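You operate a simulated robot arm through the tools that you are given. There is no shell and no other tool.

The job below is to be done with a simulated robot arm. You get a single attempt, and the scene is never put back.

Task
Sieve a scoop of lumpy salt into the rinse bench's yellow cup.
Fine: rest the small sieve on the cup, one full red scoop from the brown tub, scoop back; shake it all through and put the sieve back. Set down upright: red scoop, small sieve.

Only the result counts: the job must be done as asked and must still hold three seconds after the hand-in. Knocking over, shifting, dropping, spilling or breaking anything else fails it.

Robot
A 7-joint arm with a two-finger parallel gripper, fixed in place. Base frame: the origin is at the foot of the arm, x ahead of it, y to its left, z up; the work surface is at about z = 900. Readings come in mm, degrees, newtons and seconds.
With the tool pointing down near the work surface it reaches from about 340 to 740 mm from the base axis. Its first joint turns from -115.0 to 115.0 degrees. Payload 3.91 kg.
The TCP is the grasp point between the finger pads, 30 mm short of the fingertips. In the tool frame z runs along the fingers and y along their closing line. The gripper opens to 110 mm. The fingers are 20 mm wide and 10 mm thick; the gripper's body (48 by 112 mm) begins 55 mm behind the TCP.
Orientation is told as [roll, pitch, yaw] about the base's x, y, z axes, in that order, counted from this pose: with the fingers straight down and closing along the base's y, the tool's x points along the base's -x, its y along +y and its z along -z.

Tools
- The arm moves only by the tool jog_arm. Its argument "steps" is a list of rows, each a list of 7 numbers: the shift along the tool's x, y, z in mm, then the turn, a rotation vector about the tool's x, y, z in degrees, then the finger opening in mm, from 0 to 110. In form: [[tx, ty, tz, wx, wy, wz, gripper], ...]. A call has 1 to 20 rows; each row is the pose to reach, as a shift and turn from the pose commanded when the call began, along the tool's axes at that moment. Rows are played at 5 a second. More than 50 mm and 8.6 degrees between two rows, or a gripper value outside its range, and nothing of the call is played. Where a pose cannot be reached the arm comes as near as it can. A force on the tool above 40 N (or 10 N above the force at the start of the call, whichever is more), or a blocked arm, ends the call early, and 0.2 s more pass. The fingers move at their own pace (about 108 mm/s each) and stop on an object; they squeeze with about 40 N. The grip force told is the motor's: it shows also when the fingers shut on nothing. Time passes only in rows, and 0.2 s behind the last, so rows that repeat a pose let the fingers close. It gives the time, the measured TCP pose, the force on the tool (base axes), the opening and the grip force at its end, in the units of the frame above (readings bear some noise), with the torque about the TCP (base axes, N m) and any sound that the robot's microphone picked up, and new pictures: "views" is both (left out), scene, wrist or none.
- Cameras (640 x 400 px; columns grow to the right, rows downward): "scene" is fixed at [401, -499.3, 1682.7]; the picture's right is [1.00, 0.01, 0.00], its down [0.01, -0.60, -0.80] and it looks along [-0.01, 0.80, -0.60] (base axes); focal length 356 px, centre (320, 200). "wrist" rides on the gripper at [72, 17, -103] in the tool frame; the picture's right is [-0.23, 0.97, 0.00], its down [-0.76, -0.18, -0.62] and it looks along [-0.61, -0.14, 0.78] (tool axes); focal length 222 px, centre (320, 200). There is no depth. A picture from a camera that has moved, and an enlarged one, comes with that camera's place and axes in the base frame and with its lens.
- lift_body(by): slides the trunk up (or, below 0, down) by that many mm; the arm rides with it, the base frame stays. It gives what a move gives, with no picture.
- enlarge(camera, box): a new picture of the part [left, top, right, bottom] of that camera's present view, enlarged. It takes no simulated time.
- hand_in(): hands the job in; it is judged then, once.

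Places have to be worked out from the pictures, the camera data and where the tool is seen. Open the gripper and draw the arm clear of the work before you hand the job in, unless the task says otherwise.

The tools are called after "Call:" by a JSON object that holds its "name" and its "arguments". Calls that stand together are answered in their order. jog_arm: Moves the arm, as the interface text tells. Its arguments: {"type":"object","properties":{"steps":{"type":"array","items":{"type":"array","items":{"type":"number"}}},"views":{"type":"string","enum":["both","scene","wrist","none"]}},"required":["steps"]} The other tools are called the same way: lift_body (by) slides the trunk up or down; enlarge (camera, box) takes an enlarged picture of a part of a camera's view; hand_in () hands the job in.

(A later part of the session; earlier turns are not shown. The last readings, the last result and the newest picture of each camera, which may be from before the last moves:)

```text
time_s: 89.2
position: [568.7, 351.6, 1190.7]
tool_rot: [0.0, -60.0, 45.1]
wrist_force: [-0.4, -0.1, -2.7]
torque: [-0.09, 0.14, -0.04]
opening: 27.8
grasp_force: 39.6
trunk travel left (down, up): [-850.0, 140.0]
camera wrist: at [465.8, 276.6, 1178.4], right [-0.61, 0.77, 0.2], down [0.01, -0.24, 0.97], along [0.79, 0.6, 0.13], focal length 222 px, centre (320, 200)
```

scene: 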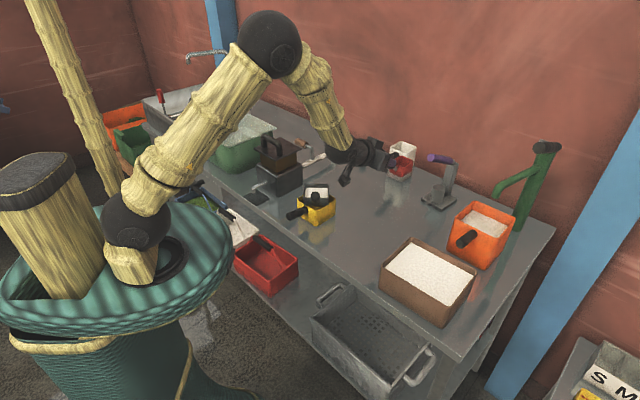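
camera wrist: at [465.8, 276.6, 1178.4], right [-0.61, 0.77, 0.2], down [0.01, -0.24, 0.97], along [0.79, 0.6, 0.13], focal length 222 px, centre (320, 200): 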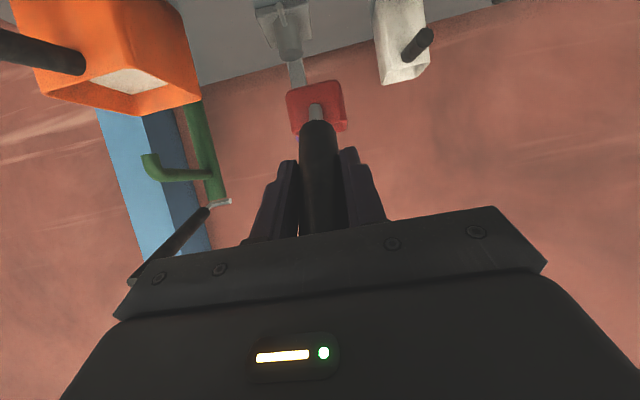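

Above its spot with the heading restored. Lowering to about 5 mm above the bench.

Call:
{"name": "jog_arm", "arguments": {"steps": [[30, 0, 17.3, 0, 0, 0, 10], [60, 0, 34.6, 0, 0, 0, 10], [90, 0, 52, 0, 0, 0, 10], [120, 0, 69.3, 0, 0, 0, 10], [145, 0, 83.7, 0, 0, 0, 10], [165, 0, 95.3, 0, 0, 0, 10], [176, 0, 101.6, 0, 0, 0, 10], [176, 0, 101.6, 0, 0, 0, 10]], "views": "scene"}}

Call:
{"name": "enlarge", "arguments": {"camera": "scene", "box": [340, 180, 440, 250]}}

```text
time_s: 91.0
position: [568.0, 351.9, 986.7]
tool_rot: [0.1, -59.9, 44.9]
wrist_force: [1.7, -0.1, -2.9]
torque: [-0.11, 0.1, 0.02]
opening: 27.4
grasp_force: 40.1
trunk travel left (down, up): [-850.0, 140.0]
```

scene: 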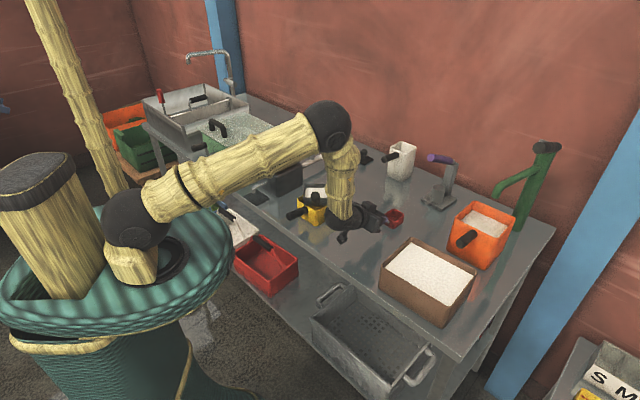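

```text
5.71 times, centred on (390, 215) of scene
camera zoom: at [401.0, -499.3, 1682.7], right [1.0, 0.01, 0.0], down [0.01, -0.6, -0.8], along [-0.01, 0.8, -0.6], focal length 2034 px, centre (-80, 114)
```

zoom: 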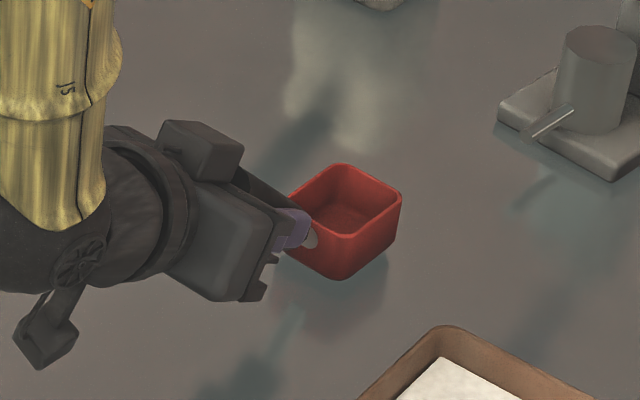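

About 6 mm above the bench. Lowering gently to contact.

Call:
{"name": "jog_arm", "arguments": {"steps": [[1.7, 0, 1, 0, 0, 0, 10], [3.5, 0, 2, 0, 0, 0, 10], [4.3, 0, 2.5, 0, 0, 0, 10], [4.3, 0, 2.5, 0, 0, 0, 10]], "views": "none"}}

```text
time_s: 92.0
position: [568.4, 353.4, 982.3]
tool_rot: [0.1, -60.0, 45.0]
wrist_force: [0.0, -0.6, -0.1]
torque: [-0.04, 0.01, -0.01]
opening: 28.0
grasp_force: 40.0
trunk travel left (down, up): [-850.0, 140.0]
```

The weight has just transferred to the bench. A hair more, then release gently.

Call:
{"name": "jog_arm", "arguments": {"steps": [[0.6, 0, 0.3, 0, 0, 0, 10], [0.6, 0, 0.3, 0, 0, 0, 28], [0.6, 0, 0.3, 0, 0, 0, 31], [0.6, 0, 0.3, 0, 0, 0, 36], [0.6, 0, 0.3, 0, 0, 0, 48], [0.6, 0, 0.3, 0, 0, 0, 60], [0.6, 0, 0.3, 0, 0, 0, 60]], "views": "wrist"}}

Call:
{"name": "enlarge", "arguments": {"camera": "scene", "box": [340, 180, 440, 250]}}

```text
time_s: 93.6
position: [568.1, 352.3, 982.4]
tool_rot: [0.1, -60.0, 45.0]
wrist_force: [0.4, 0.9, 0.4]
torque: [0.01, -0.01, 0.04]
opening: 59.9
grasp_force: 0.0
trunk travel left (down, up): [-850.0, 140.0]
camera wrist: at [466.6, 275.9, 970.0], right [-0.61, 0.77, 0.2], down [0.01, -0.24, 0.97], along [0.79, 0.59, 0.13], focal length 222 px, centre (320, 200)
```

wrist: 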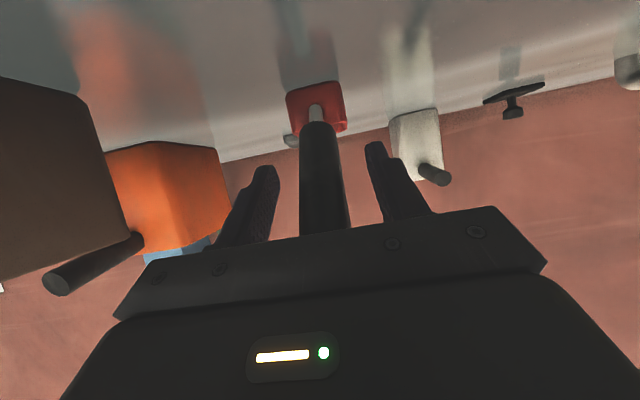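

```text
5.71 times, centred on (390, 215) of scene
camera zoom: at [401.0, -499.3, 1682.7], right [1.0, 0.01, 0.0], down [0.01, -0.6, -0.8], along [-0.01, 0.8, -0.6], focal length 2034 px, centre (-80, 114)
```

zoom: 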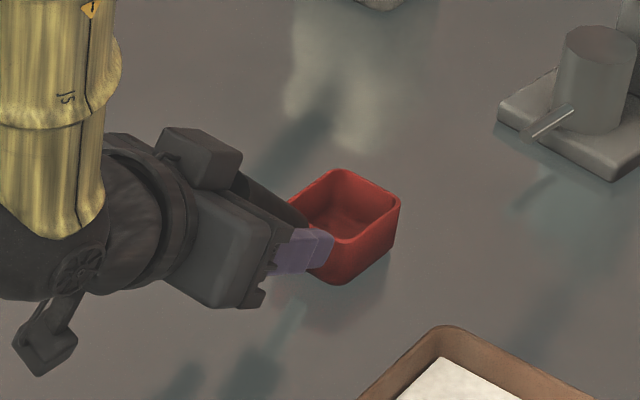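

The scoop is back in place and upright. I'll rise clear and move to hover above the sieve handle on the cup (heading 90°, pitch 45°).

Call:
{"name": "jog_arm", "arguments": {"steps": [[-23.8, 0, -13.8, 0, 0, 0, 60], [-47.6, 0, -27.5, 0, 0, 0, 60], [-71.5, 0, -41.3, 0, 0, 0, 60], [-95.3, 0, -55, 0, 0, 0, 60], [-94.2, 18.5, -71.5, -4.48, 1.78, -3.43, 60], [-93, 37, -88, -8.95, 3.56, -6.87, 60], [-91.9, 55.5, -104.4, -13.4, 5.33, -10.3, 60], [-90.7, 74, -120.9, -17.9, 7.1, -13.7, 60], [-89.6, 92.5, -137.4, -22.4, 8.9, -17.2, 60], [-88.4, 111, -153.9, -26.9, 10.7, -20.6, 60], [-87.3, 129.5, -170.3, -31.3, 12.4, -24, 60], [-86.1, 148, -186.8, -35.8, 14.22, -27.47, 60], [-86.1, 148, -186.8, -35.8, 14.22, -27.47, 60]], "views": "both"}}

Call:
{"name": "enlarge", "arguments": {"camera": "scene", "box": [340, 190, 420, 250]}}

Call:
{"name": "enlarge", "arguments": {"camera": "wrist", "box": [220, 0, 420, 160]}}

```text
time_s: 96.4
position: [379.6, 372.8, 1150.3]
tool_rot: [0.0, -45.0, 90.2]
wrist_force: [-0.4, 0.5, -0.3]
torque: [-0.01, 0.05, 0.0]
opening: 59.9
grasp_force: 0.0
trunk travel left (down, up): [-850.0, 140.0]
camera wrist: at [361.4, 249.2, 1171.5], right [-0.97, 0.16, 0.16], down [0.18, 0.1, 0.98], along [0.14, 0.98, -0.12], focal length 222 px, centre (320, 200)
```

scene: 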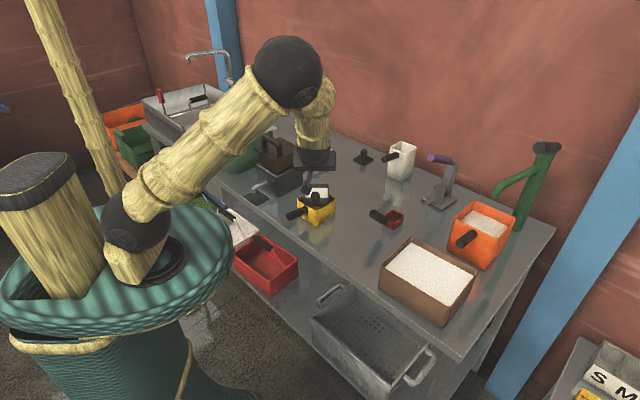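
wrist: 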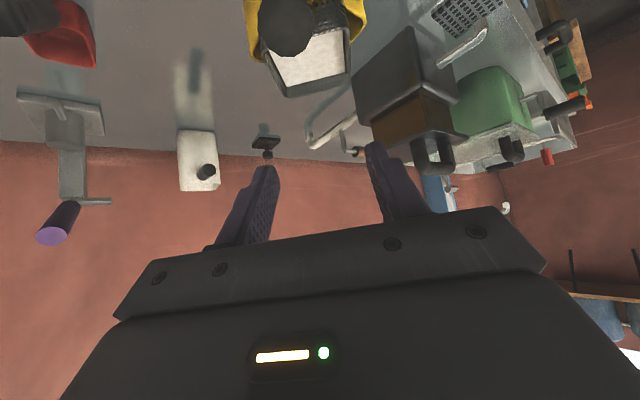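

```text
6.67 times, centred on (380, 220) of scene
camera zoom: at [401.0, -499.3, 1682.7], right [1.0, 0.01, 0.0], down [0.01, -0.6, -0.8], along [-0.01, 0.8, -0.6], focal length 2373 px, centre (-80, 67)
```

zoom: 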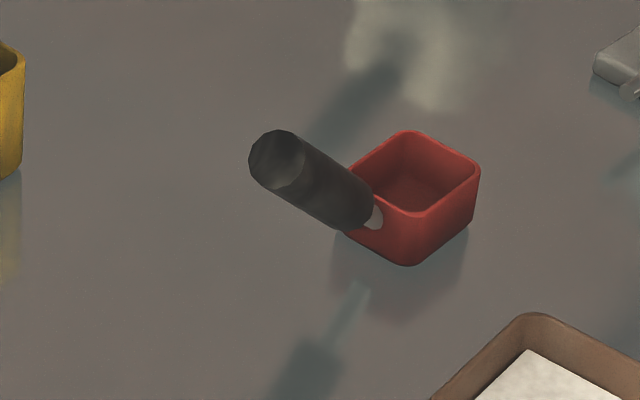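

```text
2.50 times, centred on (320, 80) of wrist
camera zoom: at [361.4, 249.2, 1171.5], right [-0.97, 0.16, 0.16], down [0.18, 0.1, 0.98], along [0.14, 0.98, -0.12], focal length 555 px, centre (320, 500)
```

zoom: 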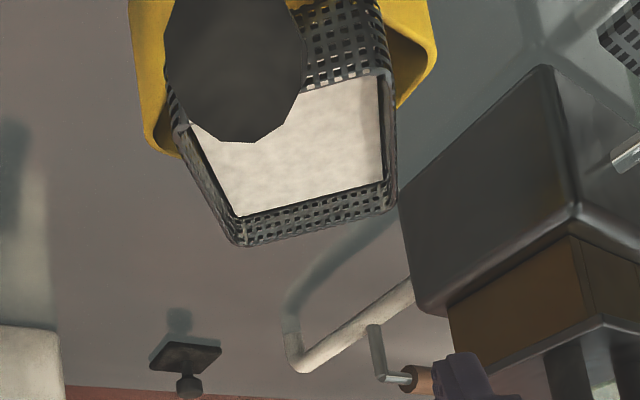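

The sieve still holds all the salt. I'll descend straddling its handle to the same grip pose as before.

Call:
{"name": "jog_arm", "arguments": {"steps": [[16, 0, 16, 0, 0, 0, 60], [32, 0, 32, 0, 0, 0, 60], [48, 0, 48, 0, 0, 0, 60], [62, 0, 62, 0, 0, 0, 60], [73, 0, 73, 0, 0, 0, 60], [79, 0, 79, 0, 0, 0, 60], [79, 0, 79, 0, 0, 0, 60]], "views": "wrist"}}

Call:
{"name": "enlarge", "arguments": {"camera": "wrist", "box": [220, 10, 420, 200]}}

```text
time_s: 98.0
position: [378.8, 373.4, 1036.5]
tool_rot: [0.0, -45.0, 90.0]
wrist_force: [-0.1, 0.1, 0.0]
torque: [-0.04, 0.01, 0.0]
opening: 60.0
grasp_force: 0.0
trunk travel left (down, up): [-850.0, 140.0]
camera wrist: at [361.8, 249.3, 1058.3], right [-0.97, 0.16, 0.16], down [0.18, 0.1, 0.98], along [0.14, 0.98, -0.12], focal length 222 px, centre (320, 200)
```

wrist: 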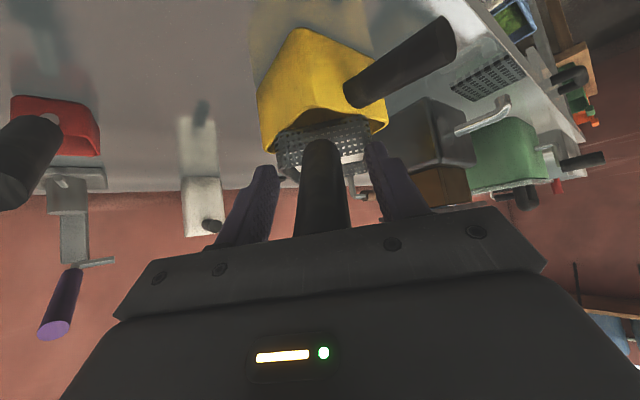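

```text
2.11 times, centred on (320, 105) of wrist
camera zoom: at [361.8, 249.3, 1058.3], right [-0.97, 0.16, 0.16], down [0.18, 0.1, 0.98], along [0.14, 0.98, -0.12], focal length 468 px, centre (320, 400)
```

zoom: 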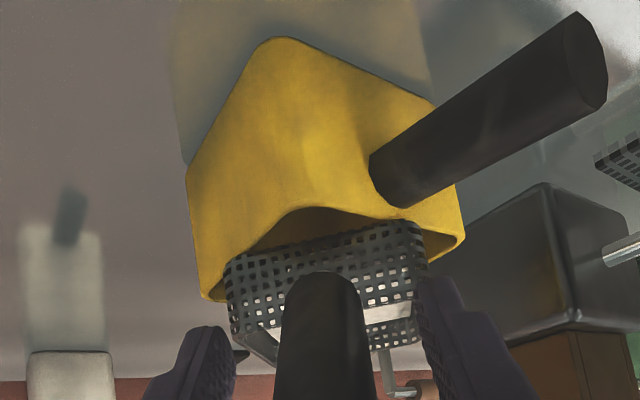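

The handle is centred as before. Closing gently.

Call:
{"name": "jog_arm", "arguments": {"steps": [[0, 0, 0, 0, 0, 0, 45], [0, 0, 0, 0, 0, 0, 34], [0, 0, 0, 0, 0, 0, 28], [0, 0, 0, 0, 0, 0, 10], [0, 0, 0, 0, 0, 0, 10], [0, 0, 0, 0, 0, 0, 10]], "views": "wrist"}}

Call:
{"name": "enlarge", "arguments": {"camera": "wrist", "box": [220, 10, 420, 200]}}

Call:
{"name": "enlarge", "arguments": {"camera": "scene", "box": [275, 165, 355, 230]}}

```text
time_s: 99.4
position: [380.1, 373.2, 1037.2]
tool_rot: [0.1, -45.0, 90.0]
wrist_force: [-1.1, -0.5, 0.1]
torque: [-0.03, -0.06, 0.02]
opening: 27.8
grasp_force: 39.9
trunk travel left (down, up): [-850.0, 140.0]
camera wrist: at [361.9, 249.2, 1058.4], right [-0.97, 0.16, 0.16], down [0.18, 0.1, 0.98], along [0.14, 0.98, -0.12], focal length 222 px, centre (320, 200)
```

wrist: 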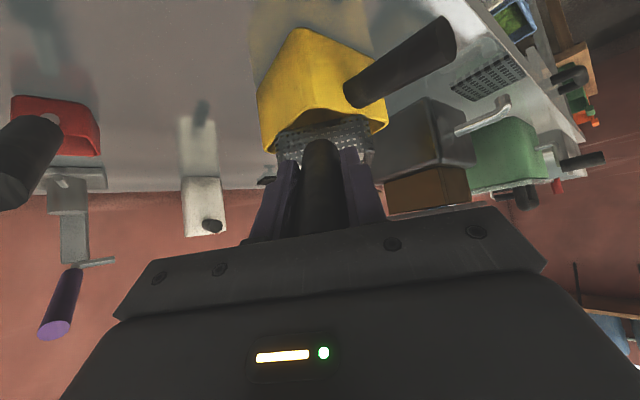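

```text
2.11 times, centred on (320, 105) of wrist
camera zoom: at [361.9, 249.2, 1058.4], right [-0.97, 0.16, 0.16], down [0.18, 0.1, 0.98], along [0.14, 0.98, -0.12], focal length 468 px, centre (320, 400)
```

zoom: 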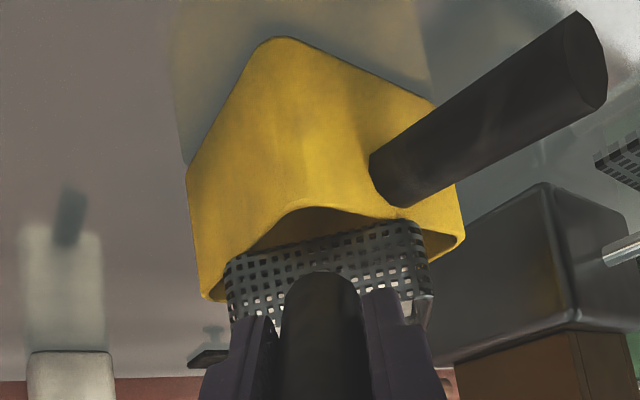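

```text
6.15 times, centred on (315, 198) of scene
camera zoom: at [401.0, -499.3, 1682.7], right [1.0, 0.01, 0.0], down [0.01, -0.6, -0.8], along [-0.01, 0.8, -0.6], focal length 2190 px, centre (351, 215)
```

zoom: 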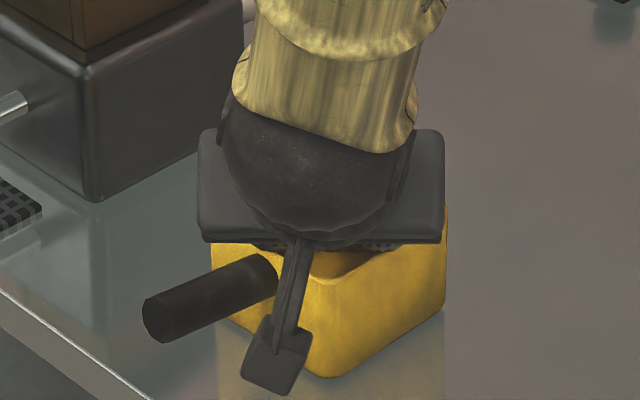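

Gripped at 27.8 mm. I'll lift the loaded sieve about 12 mm, slowly and level.

Call:
{"name": "jog_arm", "arguments": {"steps": [[-1, 0, -1, 0, 0, 0, 10], [-2.5, 0, -2.5, 0, 0, 0, 10], [-4.5, 0, -4.5, 0, 0, 0, 10], [-6.5, 0, -6.5, 0, 0, 0, 10], [-8.5, 0, -8.5, 0, 0, 0, 10], [-8.5, 0, -8.5, 0, 0, 0, 10]], "views": "both"}}

Call:
{"name": "enlarge", "arguments": {"camera": "wrist", "box": [220, 10, 420, 200]}}

Call:
{"name": "enlarge", "arguments": {"camera": "scene", "box": [275, 165, 355, 230]}}

```text
time_s: 100.8
position: [380.0, 372.6, 1049.8]
tool_rot: [0.0, -45.0, 90.1]
wrist_force: [0.1, 0.1, -2.2]
torque: [-0.15, -0.02, -0.01]
opening: 27.7
grasp_force: 40.0
trunk travel left (down, up): [-850.0, 140.0]
camera wrist: at [361.8, 249.4, 1071.1], right [-0.97, 0.16, 0.16], down [0.18, 0.1, 0.98], along [0.14, 0.98, -0.12], focal length 222 px, centre (320, 200)
```

scene: 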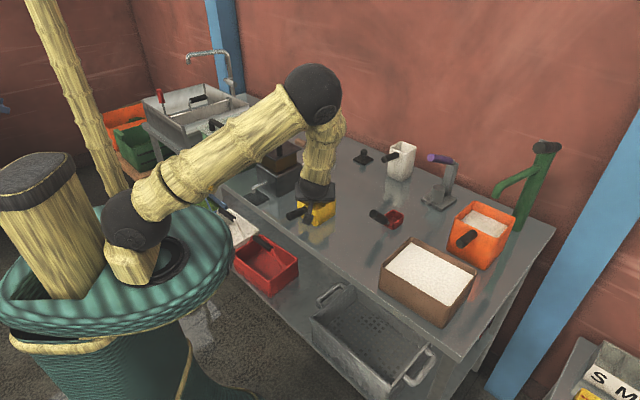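
wrist: 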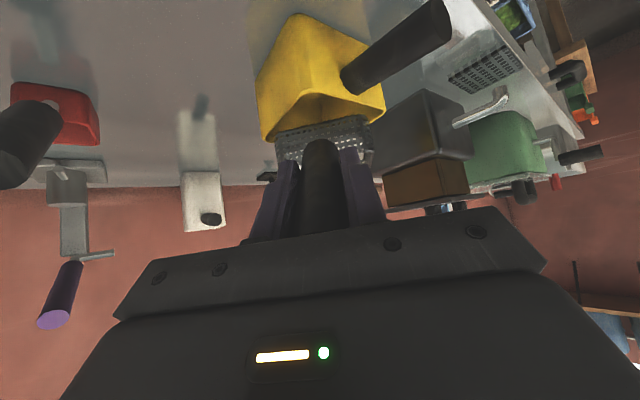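

```text
2.11 times, centred on (320, 105) of wrist
camera zoom: at [361.8, 249.4, 1071.1], right [-0.97, 0.16, 0.16], down [0.18, 0.1, 0.98], along [0.14, 0.98, -0.12], focal length 468 px, centre (320, 400)
```

zoom: 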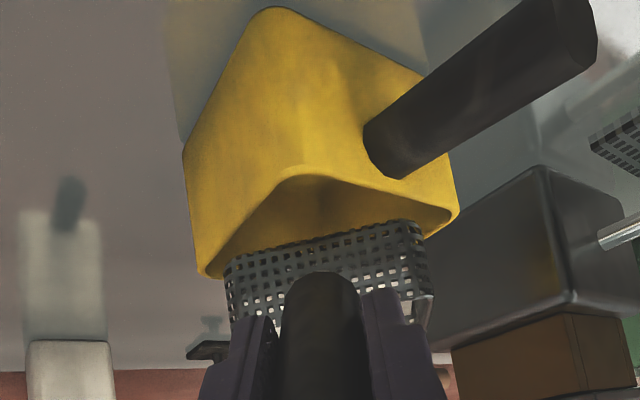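

```text
6.15 times, centred on (315, 198) of scene
camera zoom: at [401.0, -499.3, 1682.7], right [1.0, 0.01, 0.0], down [0.01, -0.6, -0.8], along [-0.01, 0.8, -0.6], focal length 2190 px, centre (351, 215)
```

zoom: 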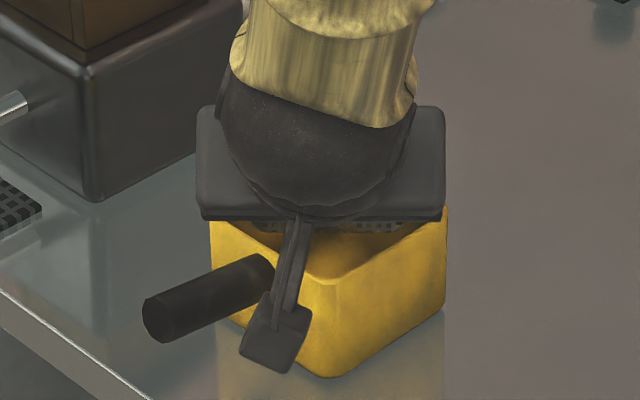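

Lifted cleanly with the salt still in the sieve. Now I'll slowly rotate it −45° about its own centre so it lines up with the cup opening, 12 mm above the rim.

Call:
{"name": "jog_arm", "arguments": {"steps": [[-0.1, 6.4, 0.1, 2.65, 0, 2.65, 10], [-0.6, 12.8, 0.6, 5.3, 0, 5.3, 10], [-1.3, 19.1, 1.3, 7.95, 0, 7.95, 10], [-2.4, 25.4, 2.4, 10.6, 0, 10.6, 10], [-3.7, 31.5, 3.7, 13.25, 0, 13.25, 10], [-5.3, 37.5, 5.3, 15.9, 0, 15.9, 10], [-7.1, 43.3, 7.1, 18.55, 0, 18.55, 10], [-9.3, 49, 9.3, 21.2, 0, 21.2, 10], [-11.7, 54.4, 11.7, 23.85, 0, 23.85, 10], [-14.3, 59.7, 14.3, 26.5, 0, 26.5, 10], [-17.2, 64.6, 17.2, 29.15, 0, 29.15, 10], [-20.3, 69.3, 20.3, 31.8, 0, 31.8, 10], [-20.3, 69.3, 20.3, 31.8, 0, 31.8, 10]], "views": "both"}}

Call:
{"name": "enlarge", "arguments": {"camera": "wrist", "box": [220, 10, 420, 200]}}

Call:
{"name": "enlarge", "arguments": {"camera": "scene", "box": [275, 165, 355, 230]}}

```text
time_s: 103.6
position: [310.6, 401.6, 1050.4]
tool_rot: [0.1, -45.0, 45.0]
wrist_force: [-0.6, 0.3, -2.0]
torque: [-0.1, 0.13, 0.02]
opening: 27.7
grasp_force: 40.5
trunk travel left (down, up): [-850.0, 140.0]
camera wrist: at [209.6, 325.9, 1071.2], right [-0.58, 0.8, 0.16], down [0.2, -0.06, 0.98], along [0.79, 0.6, -0.12], focal length 222 px, centre (320, 200)
```

scene: 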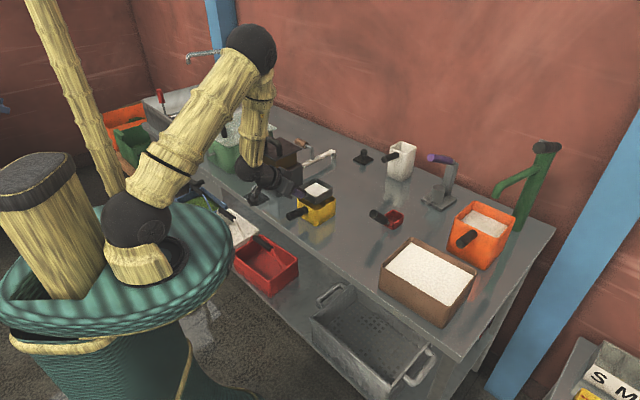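
wrist: 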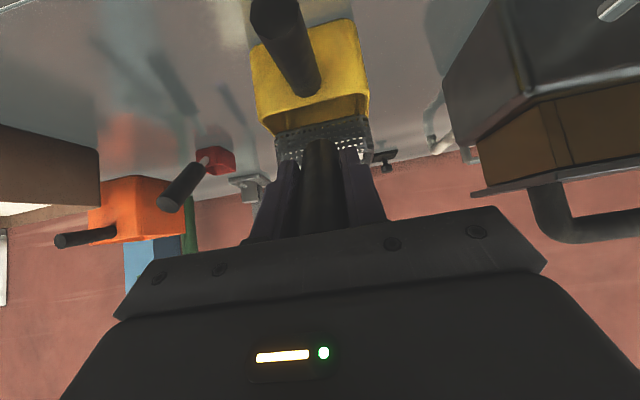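

```text
2.11 times, centred on (320, 105) of wrist
camera zoom: at [209.6, 325.9, 1071.2], right [-0.58, 0.8, 0.16], down [0.2, -0.06, 0.98], along [0.79, 0.6, -0.12], focal length 468 px, centre (320, 400)
```

zoom: 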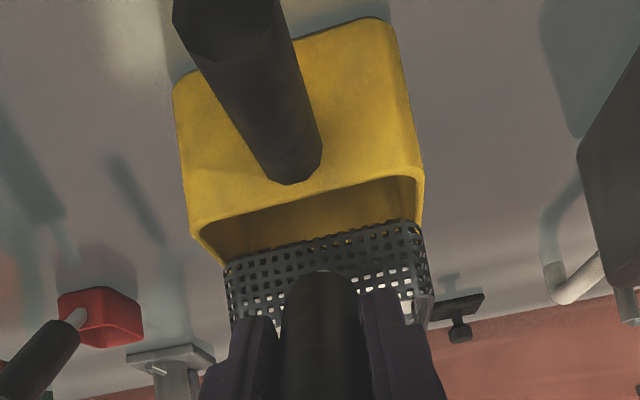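

```text
6.15 times, centred on (315, 198) of scene
camera zoom: at [401.0, -499.3, 1682.7], right [1.0, 0.01, 0.0], down [0.01, -0.6, -0.8], along [-0.01, 0.8, -0.6], focal length 2190 px, centre (351, 215)
```

zoom: 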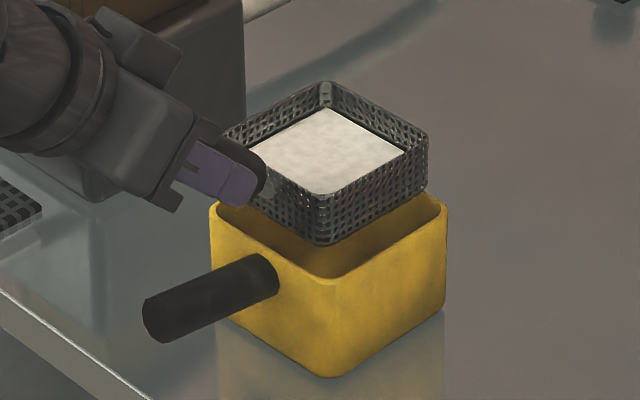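

The sieve is aligned with the cup opening, about 2 mm off laterally. I'll correct that, lower to about 6 mm above the rim, and try small ±4 mm side-to-side shakes.

Call:
{"name": "jog_arm", "arguments": {"steps": [[2, -2, 2, 0, 0, 0, 10], [4.2, -2, 4.2, 0, 0, 0, 10], [4.2, 2, 4.2, 0, 0, 0, 10], [4.2, -6, 4.2, 0, 0, 0, 10], [4.2, 2, 4.2, 0, 0, 0, 10], [4.2, -6, 4.2, 0, 0, 0, 10], [4.2, 2, 4.2, 0, 0, 0, 10], [4.2, -6, 4.2, 0, 0, 0, 10], [4.2, 2, 4.2, 0, 0, 0, 10], [4.2, -6, 4.2, 0, 0, 0, 10], [4.2, -2, 4.2, 0, 0, 0, 10], [4.2, -2, 4.2, 0, 0, 0, 10]], "views": "scene"}}

Call:
{"name": "enlarge", "arguments": {"camera": "scene", "box": [275, 165, 355, 230]}}

```text
time_s: 106.2
position: [311.7, 400.3, 1044.7]
tool_rot: [0.1, -45.0, 45.1]
wrist_force: [-0.2, -0.2, -2.4]
torque: [-0.11, 0.11, 0.03]
opening: 27.8
grasp_force: 39.7
trunk travel left (down, up): [-850.0, 140.0]
```

scene: 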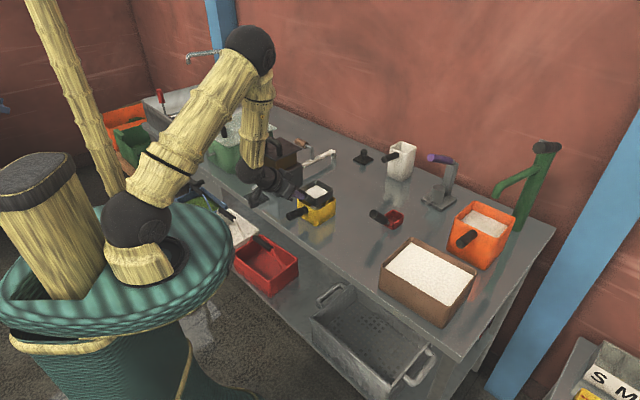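

```text
6.15 times, centred on (315, 198) of scene
camera zoom: at [401.0, -499.3, 1682.7], right [1.0, 0.01, 0.0], down [0.01, -0.6, -0.8], along [-0.01, 0.8, -0.6], focal length 2190 px, centre (351, 215)
```

zoom: 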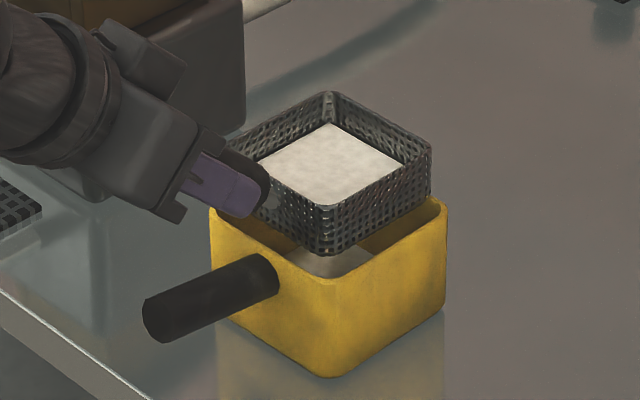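

It works: the salt level in the sieve dropped and salt shows in the cup, with nothing outside. I'll continue shaking.

Call:
{"name": "jog_arm", "arguments": {"steps": [[0, 4, 0, 0, 0, 0, 10], [0, -4, 0, 0, 0, 0, 10], [0, 4, 0, 0, 0, 0, 10], [0, -4, 0, 0, 0, 0, 10], [0, 4, 0, 0, 0, 0, 10], [0, -4, 0, 0, 0, 0, 10], [0, 4, 0, 0, 0, 0, 10], [0, -4, 0, 0, 0, 0, 10], [0, 4, 0, 0, 0, 0, 10], [0, -4, 0, 0, 0, 0, 10], [0, 4, 0, 0, 0, 0, 10], [0, -4, 0, 0, 0, 0, 10], [0, 4, 0, 0, 0, 0, 10], [0, -4, 0, 0, 0, 0, 10], [0, 4, 0, 0, 0, 0, 10], [0, -4, 0, 0, 0, 0, 10], [0, 4, 0, 0, 0, 0, 10], [0, -4, 0, 0, 0, 0, 10], [0, 0, 0, 0, 0, 0, 10], [0, 0, 0, 0, 0, 0, 10]], "views": "none"}}

Call:
{"name": "enlarge", "arguments": {"camera": "scene", "box": [275, 165, 355, 230]}}

```text
time_s: 110.4
position: [311.5, 400.2, 1044.3]
tool_rot: [0.1, -45.1, 45.1]
wrist_force: [-0.5, -0.2, -1.8]
torque: [-0.09, 0.11, 0.0]
opening: 27.7
grasp_force: 40.3
trunk travel left (down, up): [-850.0, 140.0]
```

```text
6.15 times, centred on (315, 198) of scene
camera zoom: at [401.0, -499.3, 1682.7], right [1.0, 0.01, 0.0], down [0.01, -0.6, -0.8], along [-0.01, 0.8, -0.6], focal length 2190 px, centre (351, 215)
```

zoom: 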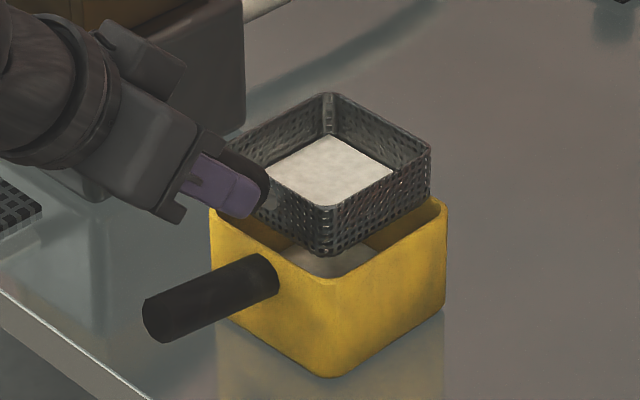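

Progressing, with the salt dropping steadily. More shaking in the same safe pattern.

Call:
{"name": "jog_arm", "arguments": {"steps": [[0, 5, 0, 0, 0, 0, 10], [0, -5, 0, 0, 0, 0, 10], [0, 5, 0, 0, 0, 0, 10], [0, -5, 0, 0, 0, 0, 10], [0, 5, 0, 0, 0, 0, 10], [0, -5, 0, 0, 0, 0, 10], [0, 5, 0, 0, 0, 0, 10], [0, -5, 0, 0, 0, 0, 10], [0, 5, 0, 0, 0, 0, 10], [0, -5, 0, 0, 0, 0, 10], [0, 5, 0, 0, 0, 0, 10], [0, -5, 0, 0, 0, 0, 10], [0, 5, 0, 0, 0, 0, 10], [0, -5, 0, 0, 0, 0, 10], [0, 5, 0, 0, 0, 0, 10], [0, -5, 0, 0, 0, 0, 10], [0, 5, 0, 0, 0, 0, 10], [0, -5, 0, 0, 0, 0, 10], [0, 0, 0, 0, 0, 0, 10], [0, 0, 0, 0, 0, 0, 10]], "views": "none"}}

Call:
{"name": "enlarge", "arguments": {"camera": "scene", "box": [275, 165, 355, 230]}}

```text
time_s: 114.6
position: [311.9, 399.3, 1045.9]
tool_rot: [0.1, -45.1, 45.2]
wrist_force: [0.3, 0.4, -1.5]
torque: [-0.13, 0.12, 0.03]
opening: 27.8
grasp_force: 39.4
trunk travel left (down, up): [-850.0, 140.0]
```

```text
6.15 times, centred on (315, 198) of scene
camera zoom: at [401.0, -499.3, 1682.7], right [1.0, 0.01, 0.0], down [0.01, -0.6, -0.8], along [-0.01, 0.8, -0.6], focal length 2190 px, centre (351, 215)
```

zoom: 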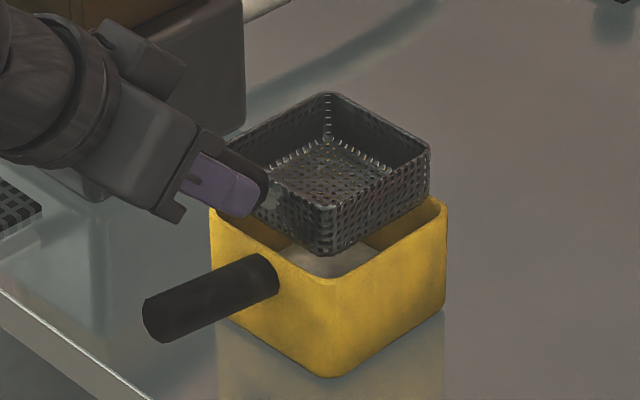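

The sieve now looks empty. One more round of shaking makes sure nothing is left.

Call:
{"name": "jog_arm", "arguments": {"steps": [[0, 5, 0, 0, 0, 0, 10], [0, -5, 0, 0, 0, 0, 10], [0, 5, 0, 0, 0, 0, 10], [0, -5, 0, 0, 0, 0, 10], [0, 5, 0, 0, 0, 0, 10], [0, -5, 0, 0, 0, 0, 10], [0, 5, 0, 0, 0, 0, 10], [0, -5, 0, 0, 0, 0, 10], [0, 5, 0, 0, 0, 0, 10], [0, -5, 0, 0, 0, 0, 10], [0, 5, 0, 0, 0, 0, 10], [0, -5, 0, 0, 0, 0, 10], [0, 5, 0, 0, 0, 0, 10], [0, -5, 0, 0, 0, 0, 10], [0, 5, 0, 0, 0, 0, 10], [0, -5, 0, 0, 0, 0, 10], [0, 5, 0, 0, 0, 0, 10], [0, -5, 0, 0, 0, 0, 10], [0, 0, 0, 0, 0, 0, 10], [0, 0, 0, 0, 0, 0, 10]], "views": "scene"}}

Call:
{"name": "enlarge", "arguments": {"camera": "scene", "box": [285, 170, 345, 225]}}

```text
time_s: 118.8
position: [310.9, 399.3, 1043.0]
tool_rot: [0.2, -45.0, 45.1]
wrist_force: [0.3, -1.0, -2.8]
torque: [-0.11, 0.11, 0.01]
opening: 27.4
grasp_force: 40.3
trunk travel left (down, up): [-850.0, 140.0]
```

scene: 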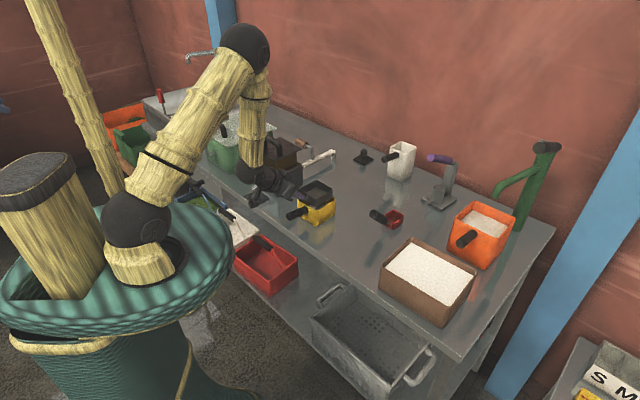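

```text
7.27 times, centred on (315, 198) of scene
camera zoom: at [401.0, -499.3, 1682.7], right [1.0, 0.01, 0.0], down [0.01, -0.6, -0.8], along [-0.01, 0.8, -0.6], focal length 2588 px, centre (356, 218)
```

zoom: 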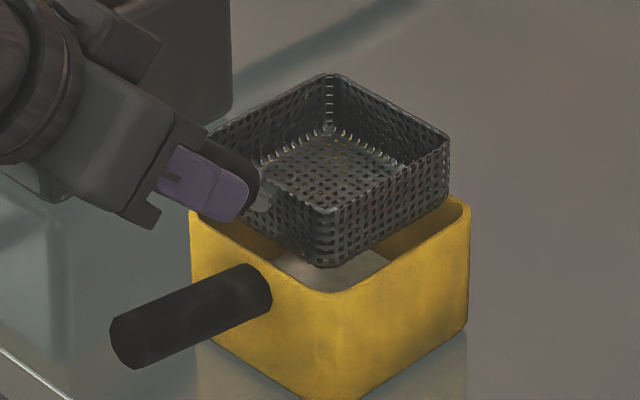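

The sieve is empty and the salt is in the cup. I'll lift the sieve off and move it to a point beside its original spot, keeping clear of the scoop handle this time.

Call:
{"name": "jog_arm", "arguments": {"steps": [[-10, 0, -10, 0, 0, 0, 10], [-20, 0, -20, 0, 0, 0, 10], [-29, 0, -29, 0, 0, 0, 10], [-26.7, -20.1, -31.3, 0, 0, 0, 10], [-24.5, -40.2, -33.5, 0, 0, 0, 10], [-22.2, -60.3, -35.8, 0, 0, 0, 10], [-20, -80.5, -38, 0, 0, 0, 10], [-17.7, -100.6, -40.3, 0, 0, 0, 10], [-15.5, -120.7, -42.5, 0, 0, 0, 10], [-13.2, -140.8, -44.8, 0, 0, 0, 10], [-13.2, -140.8, -44.8, 0, 0, 0, 10]], "views": "both"}}

Call:
{"name": "enlarge", "arguments": {"camera": "scene", "box": [280, 165, 420, 250]}}

```text
time_s: 121.2
position: [395.0, 284.6, 1086.1]
tool_rot: [0.0, -45.0, 45.0]
wrist_force: [-0.1, 0.0, -2.1]
torque: [-0.1, 0.09, -0.01]
opening: 27.7
grasp_force: 40.6
trunk travel left (down, up): [-850.0, 140.0]
camera wrist: at [294.4, 209.3, 1106.3], right [-0.58, 0.8, 0.16], down [0.2, -0.06, 0.98], along [0.79, 0.6, -0.12], focal length 222 px, centre (320, 200)
```

scene: 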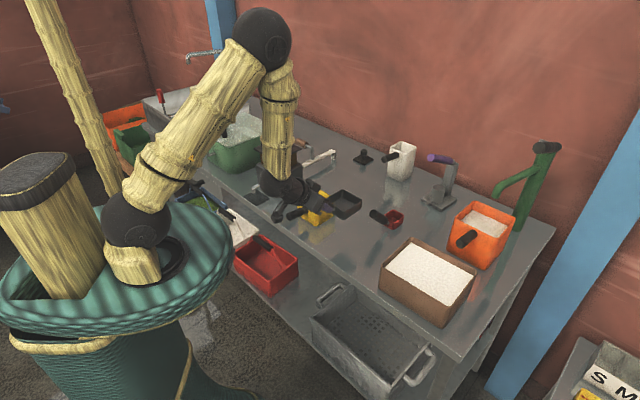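
wrist: 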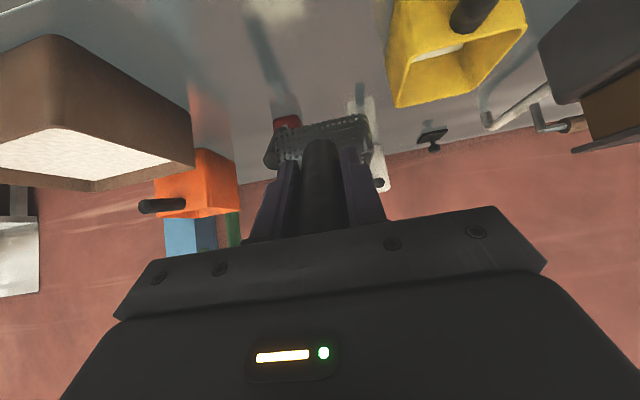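

```text
4.57 times, centred on (350, 208) of scene
camera zoom: at [401.0, -499.3, 1682.7], right [1.0, 0.01, 0.0], down [0.01, -0.6, -0.8], along [-0.01, 0.8, -0.6], focal length 1627 px, centre (183, 166)
```

zoom: 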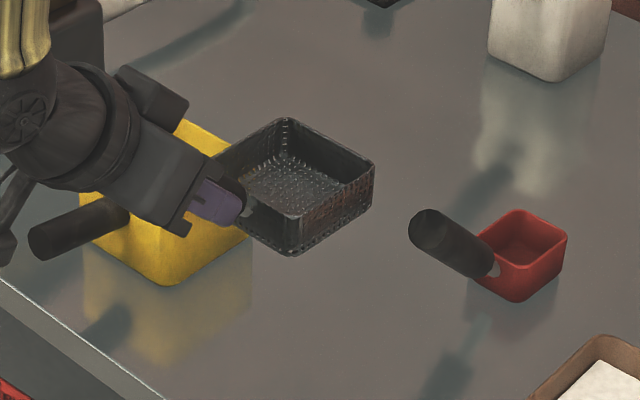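

The path is clear. I'll descend here, keeping about 20 mm clear of the scoop handle, to about 24 mm above the bench.

Call:
{"name": "jog_arm", "arguments": {"steps": [[13, 0, 13, 0, 0, 0, 10], [26, 0, 26, 0, 0, 0, 10], [39, 0, 39, 0, 0, 0, 10], [53, 0, 53, 0, 0, 0, 10], [66.5, 0, 66.5, 0, 0, 0, 10], [66.5, 0, 66.5, 0, 0, 0, 10]], "views": "scene"}}

Call:
{"name": "enlarge", "arguments": {"camera": "scene", "box": [300, 180, 420, 260]}}

```text
time_s: 122.6
position: [394.4, 285.4, 991.2]
tool_rot: [0.0, -45.0, 45.1]
wrist_force: [-0.1, -0.4, -2.2]
torque: [-0.1, 0.1, 0.0]
opening: 27.7
grasp_force: 39.7
trunk travel left (down, up): [-850.0, 140.0]
```

scene: 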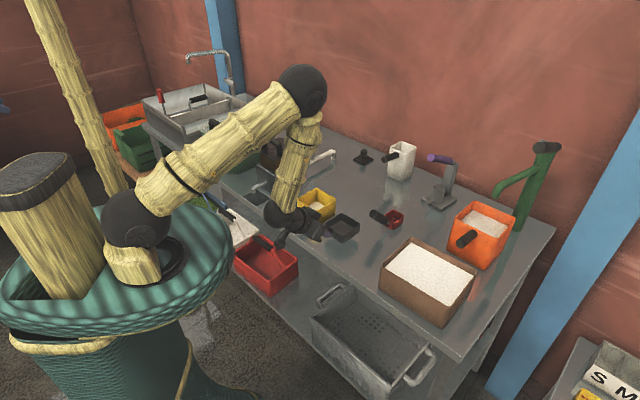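

```text
5.00 times, centred on (360, 220) of scene
camera zoom: at [401.0, -499.3, 1682.7], right [1.0, 0.01, 0.0], down [0.01, -0.6, -0.8], along [-0.01, 0.8, -0.6], focal length 1780 px, centre (120, 100)
```

zoom: 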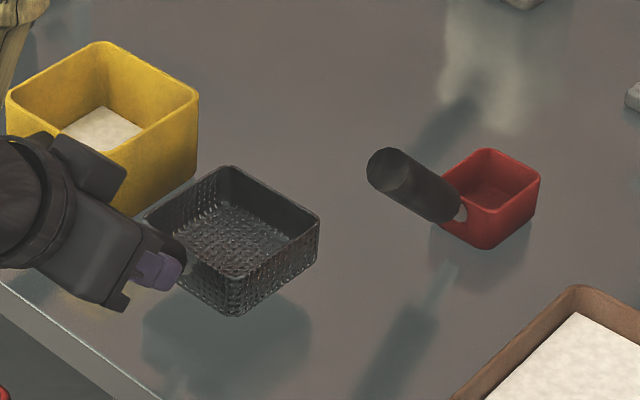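

Clear of everything. I'll lower to about 8 mm above the bench, then slide 35 mm sideways, under the level of the scoop handle, to the original spot.

Call:
{"name": "jog_arm", "arguments": {"steps": [[5.6, 0, 5.6, 0, 0, 0, 10], [11, 0, 11, 0, 0, 0, 10], [11, -10, 11, 0, 0, 0, 10], [11, -20, 11, 0, 0, 0, 10], [11, -30, 11, 0, 0, 0, 10], [11, -35.5, 11, 0, 0, 0, 10], [11, -35.5, 11, 0, 0, 0, 10]], "views": "both"}}

Call:
{"name": "enlarge", "arguments": {"camera": "scene", "box": [300, 180, 420, 260]}}

```text
time_s: 124.2
position: [420.7, 259.1, 975.5]
tool_rot: [0.0, -45.0, 45.1]
wrist_force: [0.2, -0.3, -0.9]
torque: [-0.1, 0.13, 0.0]
opening: 27.5
grasp_force: 39.7
trunk travel left (down, up): [-850.0, 140.0]
camera wrist: at [320.4, 184.2, 996.3], right [-0.58, 0.8, 0.16], down [0.2, -0.06, 0.98], along [0.79, 0.6, -0.12], focal length 222 px, centre (320, 200)
```

scene: 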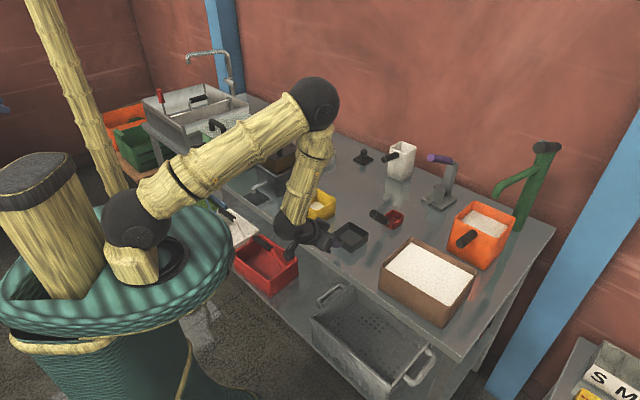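
wrist: 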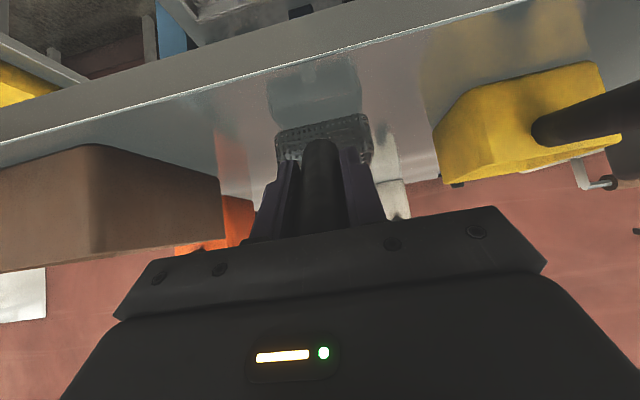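

```text
5.00 times, centred on (360, 220) of scene
camera zoom: at [401.0, -499.3, 1682.7], right [1.0, 0.01, 0.0], down [0.01, -0.6, -0.8], along [-0.01, 0.8, -0.6], focal length 1780 px, centre (120, 100)
```

zoom: 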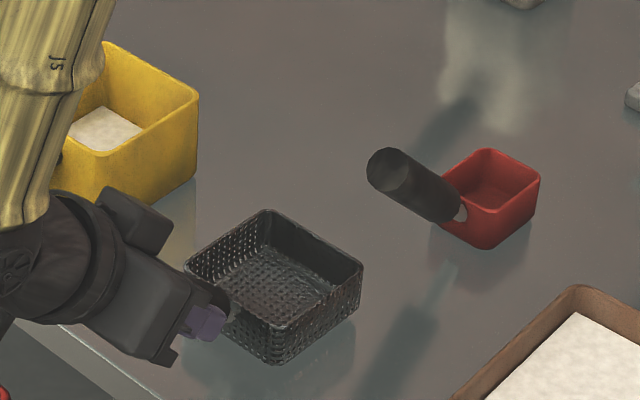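

At the original spot, about 8 mm up. Lowering gently to contact.

Call:
{"name": "jog_arm", "arguments": {"steps": [[1.8, 0, 1.8, 0, 0, 0, 10], [3.5, 0, 3.5, 0, 0, 0, 10], [4.6, 0, 4.6, 0, 0, 0, 10], [4.6, 0, 4.6, 0, 0, 0, 10]], "views": "none"}}

Call:
{"name": "jog_arm", "arguments": {"steps": [[0.6, 0, 0.6, 0, 0, 0, 10], [0.6, 0, 0.6, 0, 0, 0, 10]], "views": "none"}}

```text
time_s: 125.2
position: [420.6, 259.4, 968.0]
tool_rot: [0.1, -45.1, 45.1]
wrist_force: [0.3, -0.4, -2.8]
torque: [-0.17, 0.08, 0.01]
opening: 27.4
grasp_force: 39.9
trunk travel left (down, up): [-850.0, 140.0]
```

```text
time_s: 125.8
position: [420.0, 259.8, 968.6]
tool_rot: [0.1, -45.1, 45.0]
wrist_force: [-0.9, -0.6, 0.1]
torque: [0.08, -0.18, 0.01]
opening: 27.6
grasp_force: 40.3
trunk travel left (down, up): [-850.0, 140.0]
```

The weight is transferring to the bench. A touch more, then I'll release gently.

Call:
{"name": "jog_arm", "arguments": {"steps": [[0.4, 0, 0.4, 0, 0, 0, 10], [0.4, 0, 0.4, 0, 0, 0, 28], [0.4, 0, 0.4, 0, 0, 0, 31], [0.4, 0, 0.4, 0, 0, 0, 36], [0.4, 0, 0.4, 0, 0, 0, 48], [0.4, 0, 0.4, 0, 0, 0, 60], [0.4, 0, 0.4, 0, 0, 0, 60]], "views": "both"}}

Call:
{"name": "enlarge", "arguments": {"camera": "scene", "box": [300, 180, 420, 260]}}

```text
time_s: 127.4
position: [421.0, 258.9, 967.5]
tool_rot: [0.1, -45.0, 45.1]
wrist_force: [0.9, 0.3, 0.3]
torque: [0.0, 0.0, 0.0]
opening: 60.2
grasp_force: 0.0
trunk travel left (down, up): [-850.0, 140.0]
camera wrist: at [319.8, 184.3, 988.5], right [-0.58, 0.8, 0.16], down [0.2, -0.06, 0.98], along [0.79, 0.6, -0.12], focal length 222 px, centre (320, 200)
```

scene: 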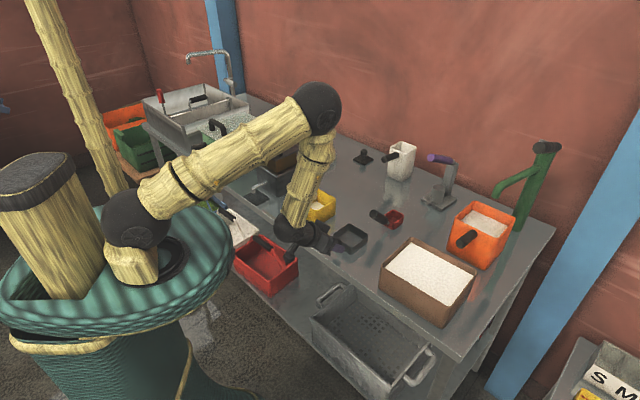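
wrist: 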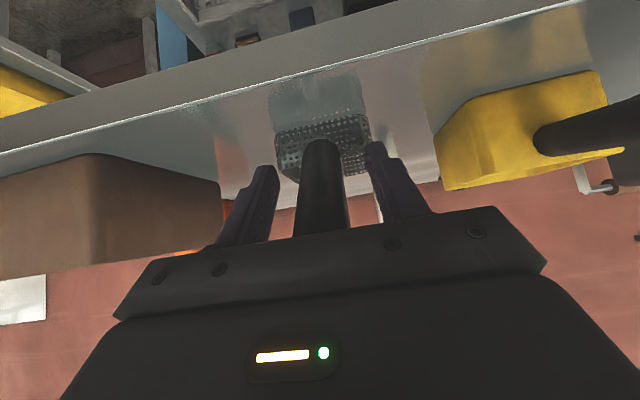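

```text
5.00 times, centred on (360, 220) of scene
camera zoom: at [401.0, -499.3, 1682.7], right [1.0, 0.01, 0.0], down [0.01, -0.6, -0.8], along [-0.01, 0.8, -0.6], focal length 1780 px, centre (120, 100)
```

zoom: 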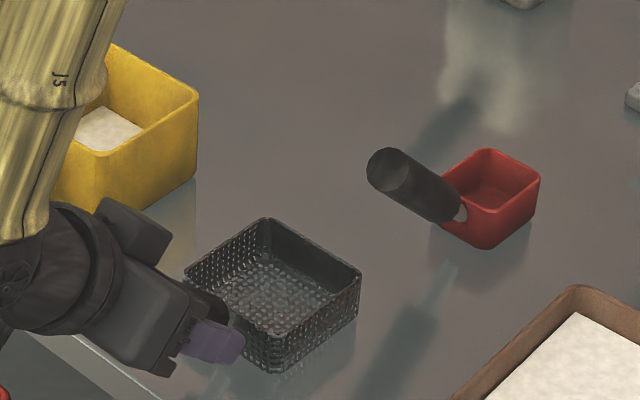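

The sieve is upright at its original place. I'll raise the open gripper straight up, well clear.

Call:
{"name": "jog_arm", "arguments": {"steps": [[-8, 0, -8, 0, 0, 0, 60], [-20, 0, -20, 0, 0, 0, 60], [-34, 0, -34, 0, 0, 0, 60], [-50, 0, -50, 0, 0, 0, 60], [-66, 0, -66, 0, 0, 0, 60], [-82, 0, -82, 0, 0, 0, 60], [-98, 0, -98, 0, 0, 0, 60], [-114, 0, -114, 0, 0, 0, 60], [-130, 0, -130, 0, 0, 0, 60], [-130, 0, -130, 0, 0, 0, 60]], "views": "both"}}

Call:
{"name": "enlarge", "arguments": {"camera": "scene", "box": [270, 170, 420, 270]}}

```text
time_s: 129.6
position: [422.2, 260.6, 1152.8]
tool_rot: [0.2, -44.9, 45.2]
wrist_force: [-0.2, -1.0, -0.2]
torque: [-0.01, 0.01, -0.01]
opening: 60.1
grasp_force: 0.1
trunk travel left (down, up): [-850.0, 140.0]
camera wrist: at [321.4, 185.0, 1172.8], right [-0.58, 0.8, 0.16], down [0.2, -0.06, 0.98], along [0.79, 0.6, -0.12], focal length 222 px, centre (320, 200)
```

scene: 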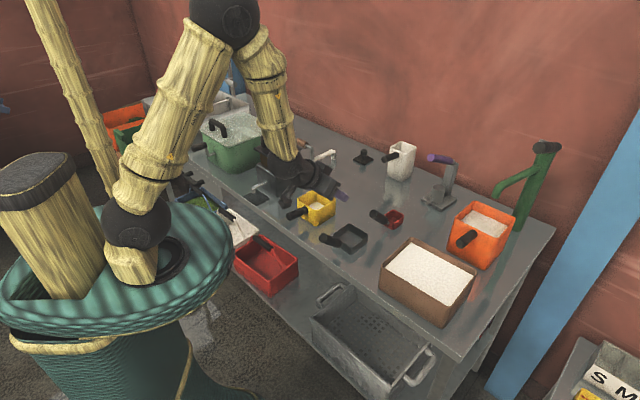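
wrist: 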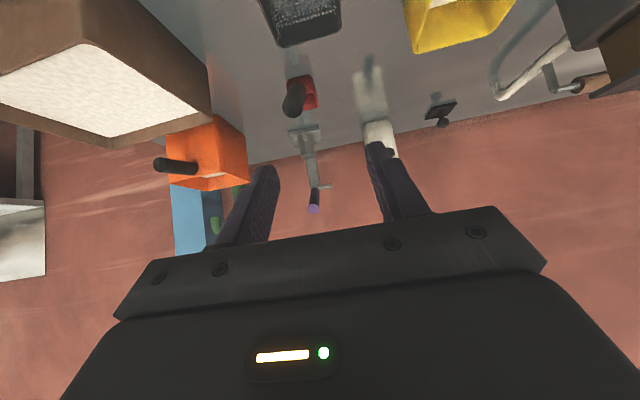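

```text
4.00 times, centred on (345, 220) of scene
camera zoom: at [401.0, -499.3, 1682.7], right [1.0, 0.01, 0.0], down [0.01, -0.6, -0.8], along [-0.01, 0.8, -0.6], focal length 1424 px, centre (220, 120)
```

zoom: 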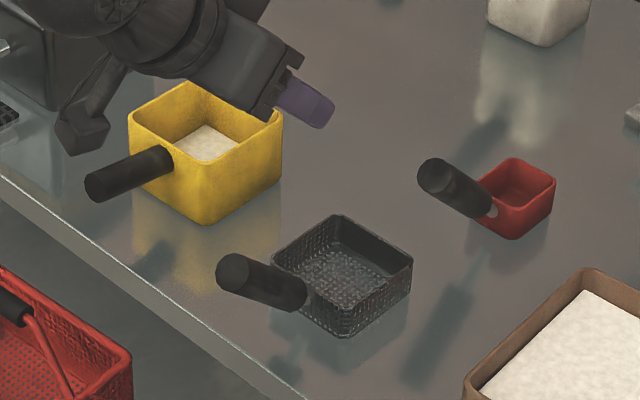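

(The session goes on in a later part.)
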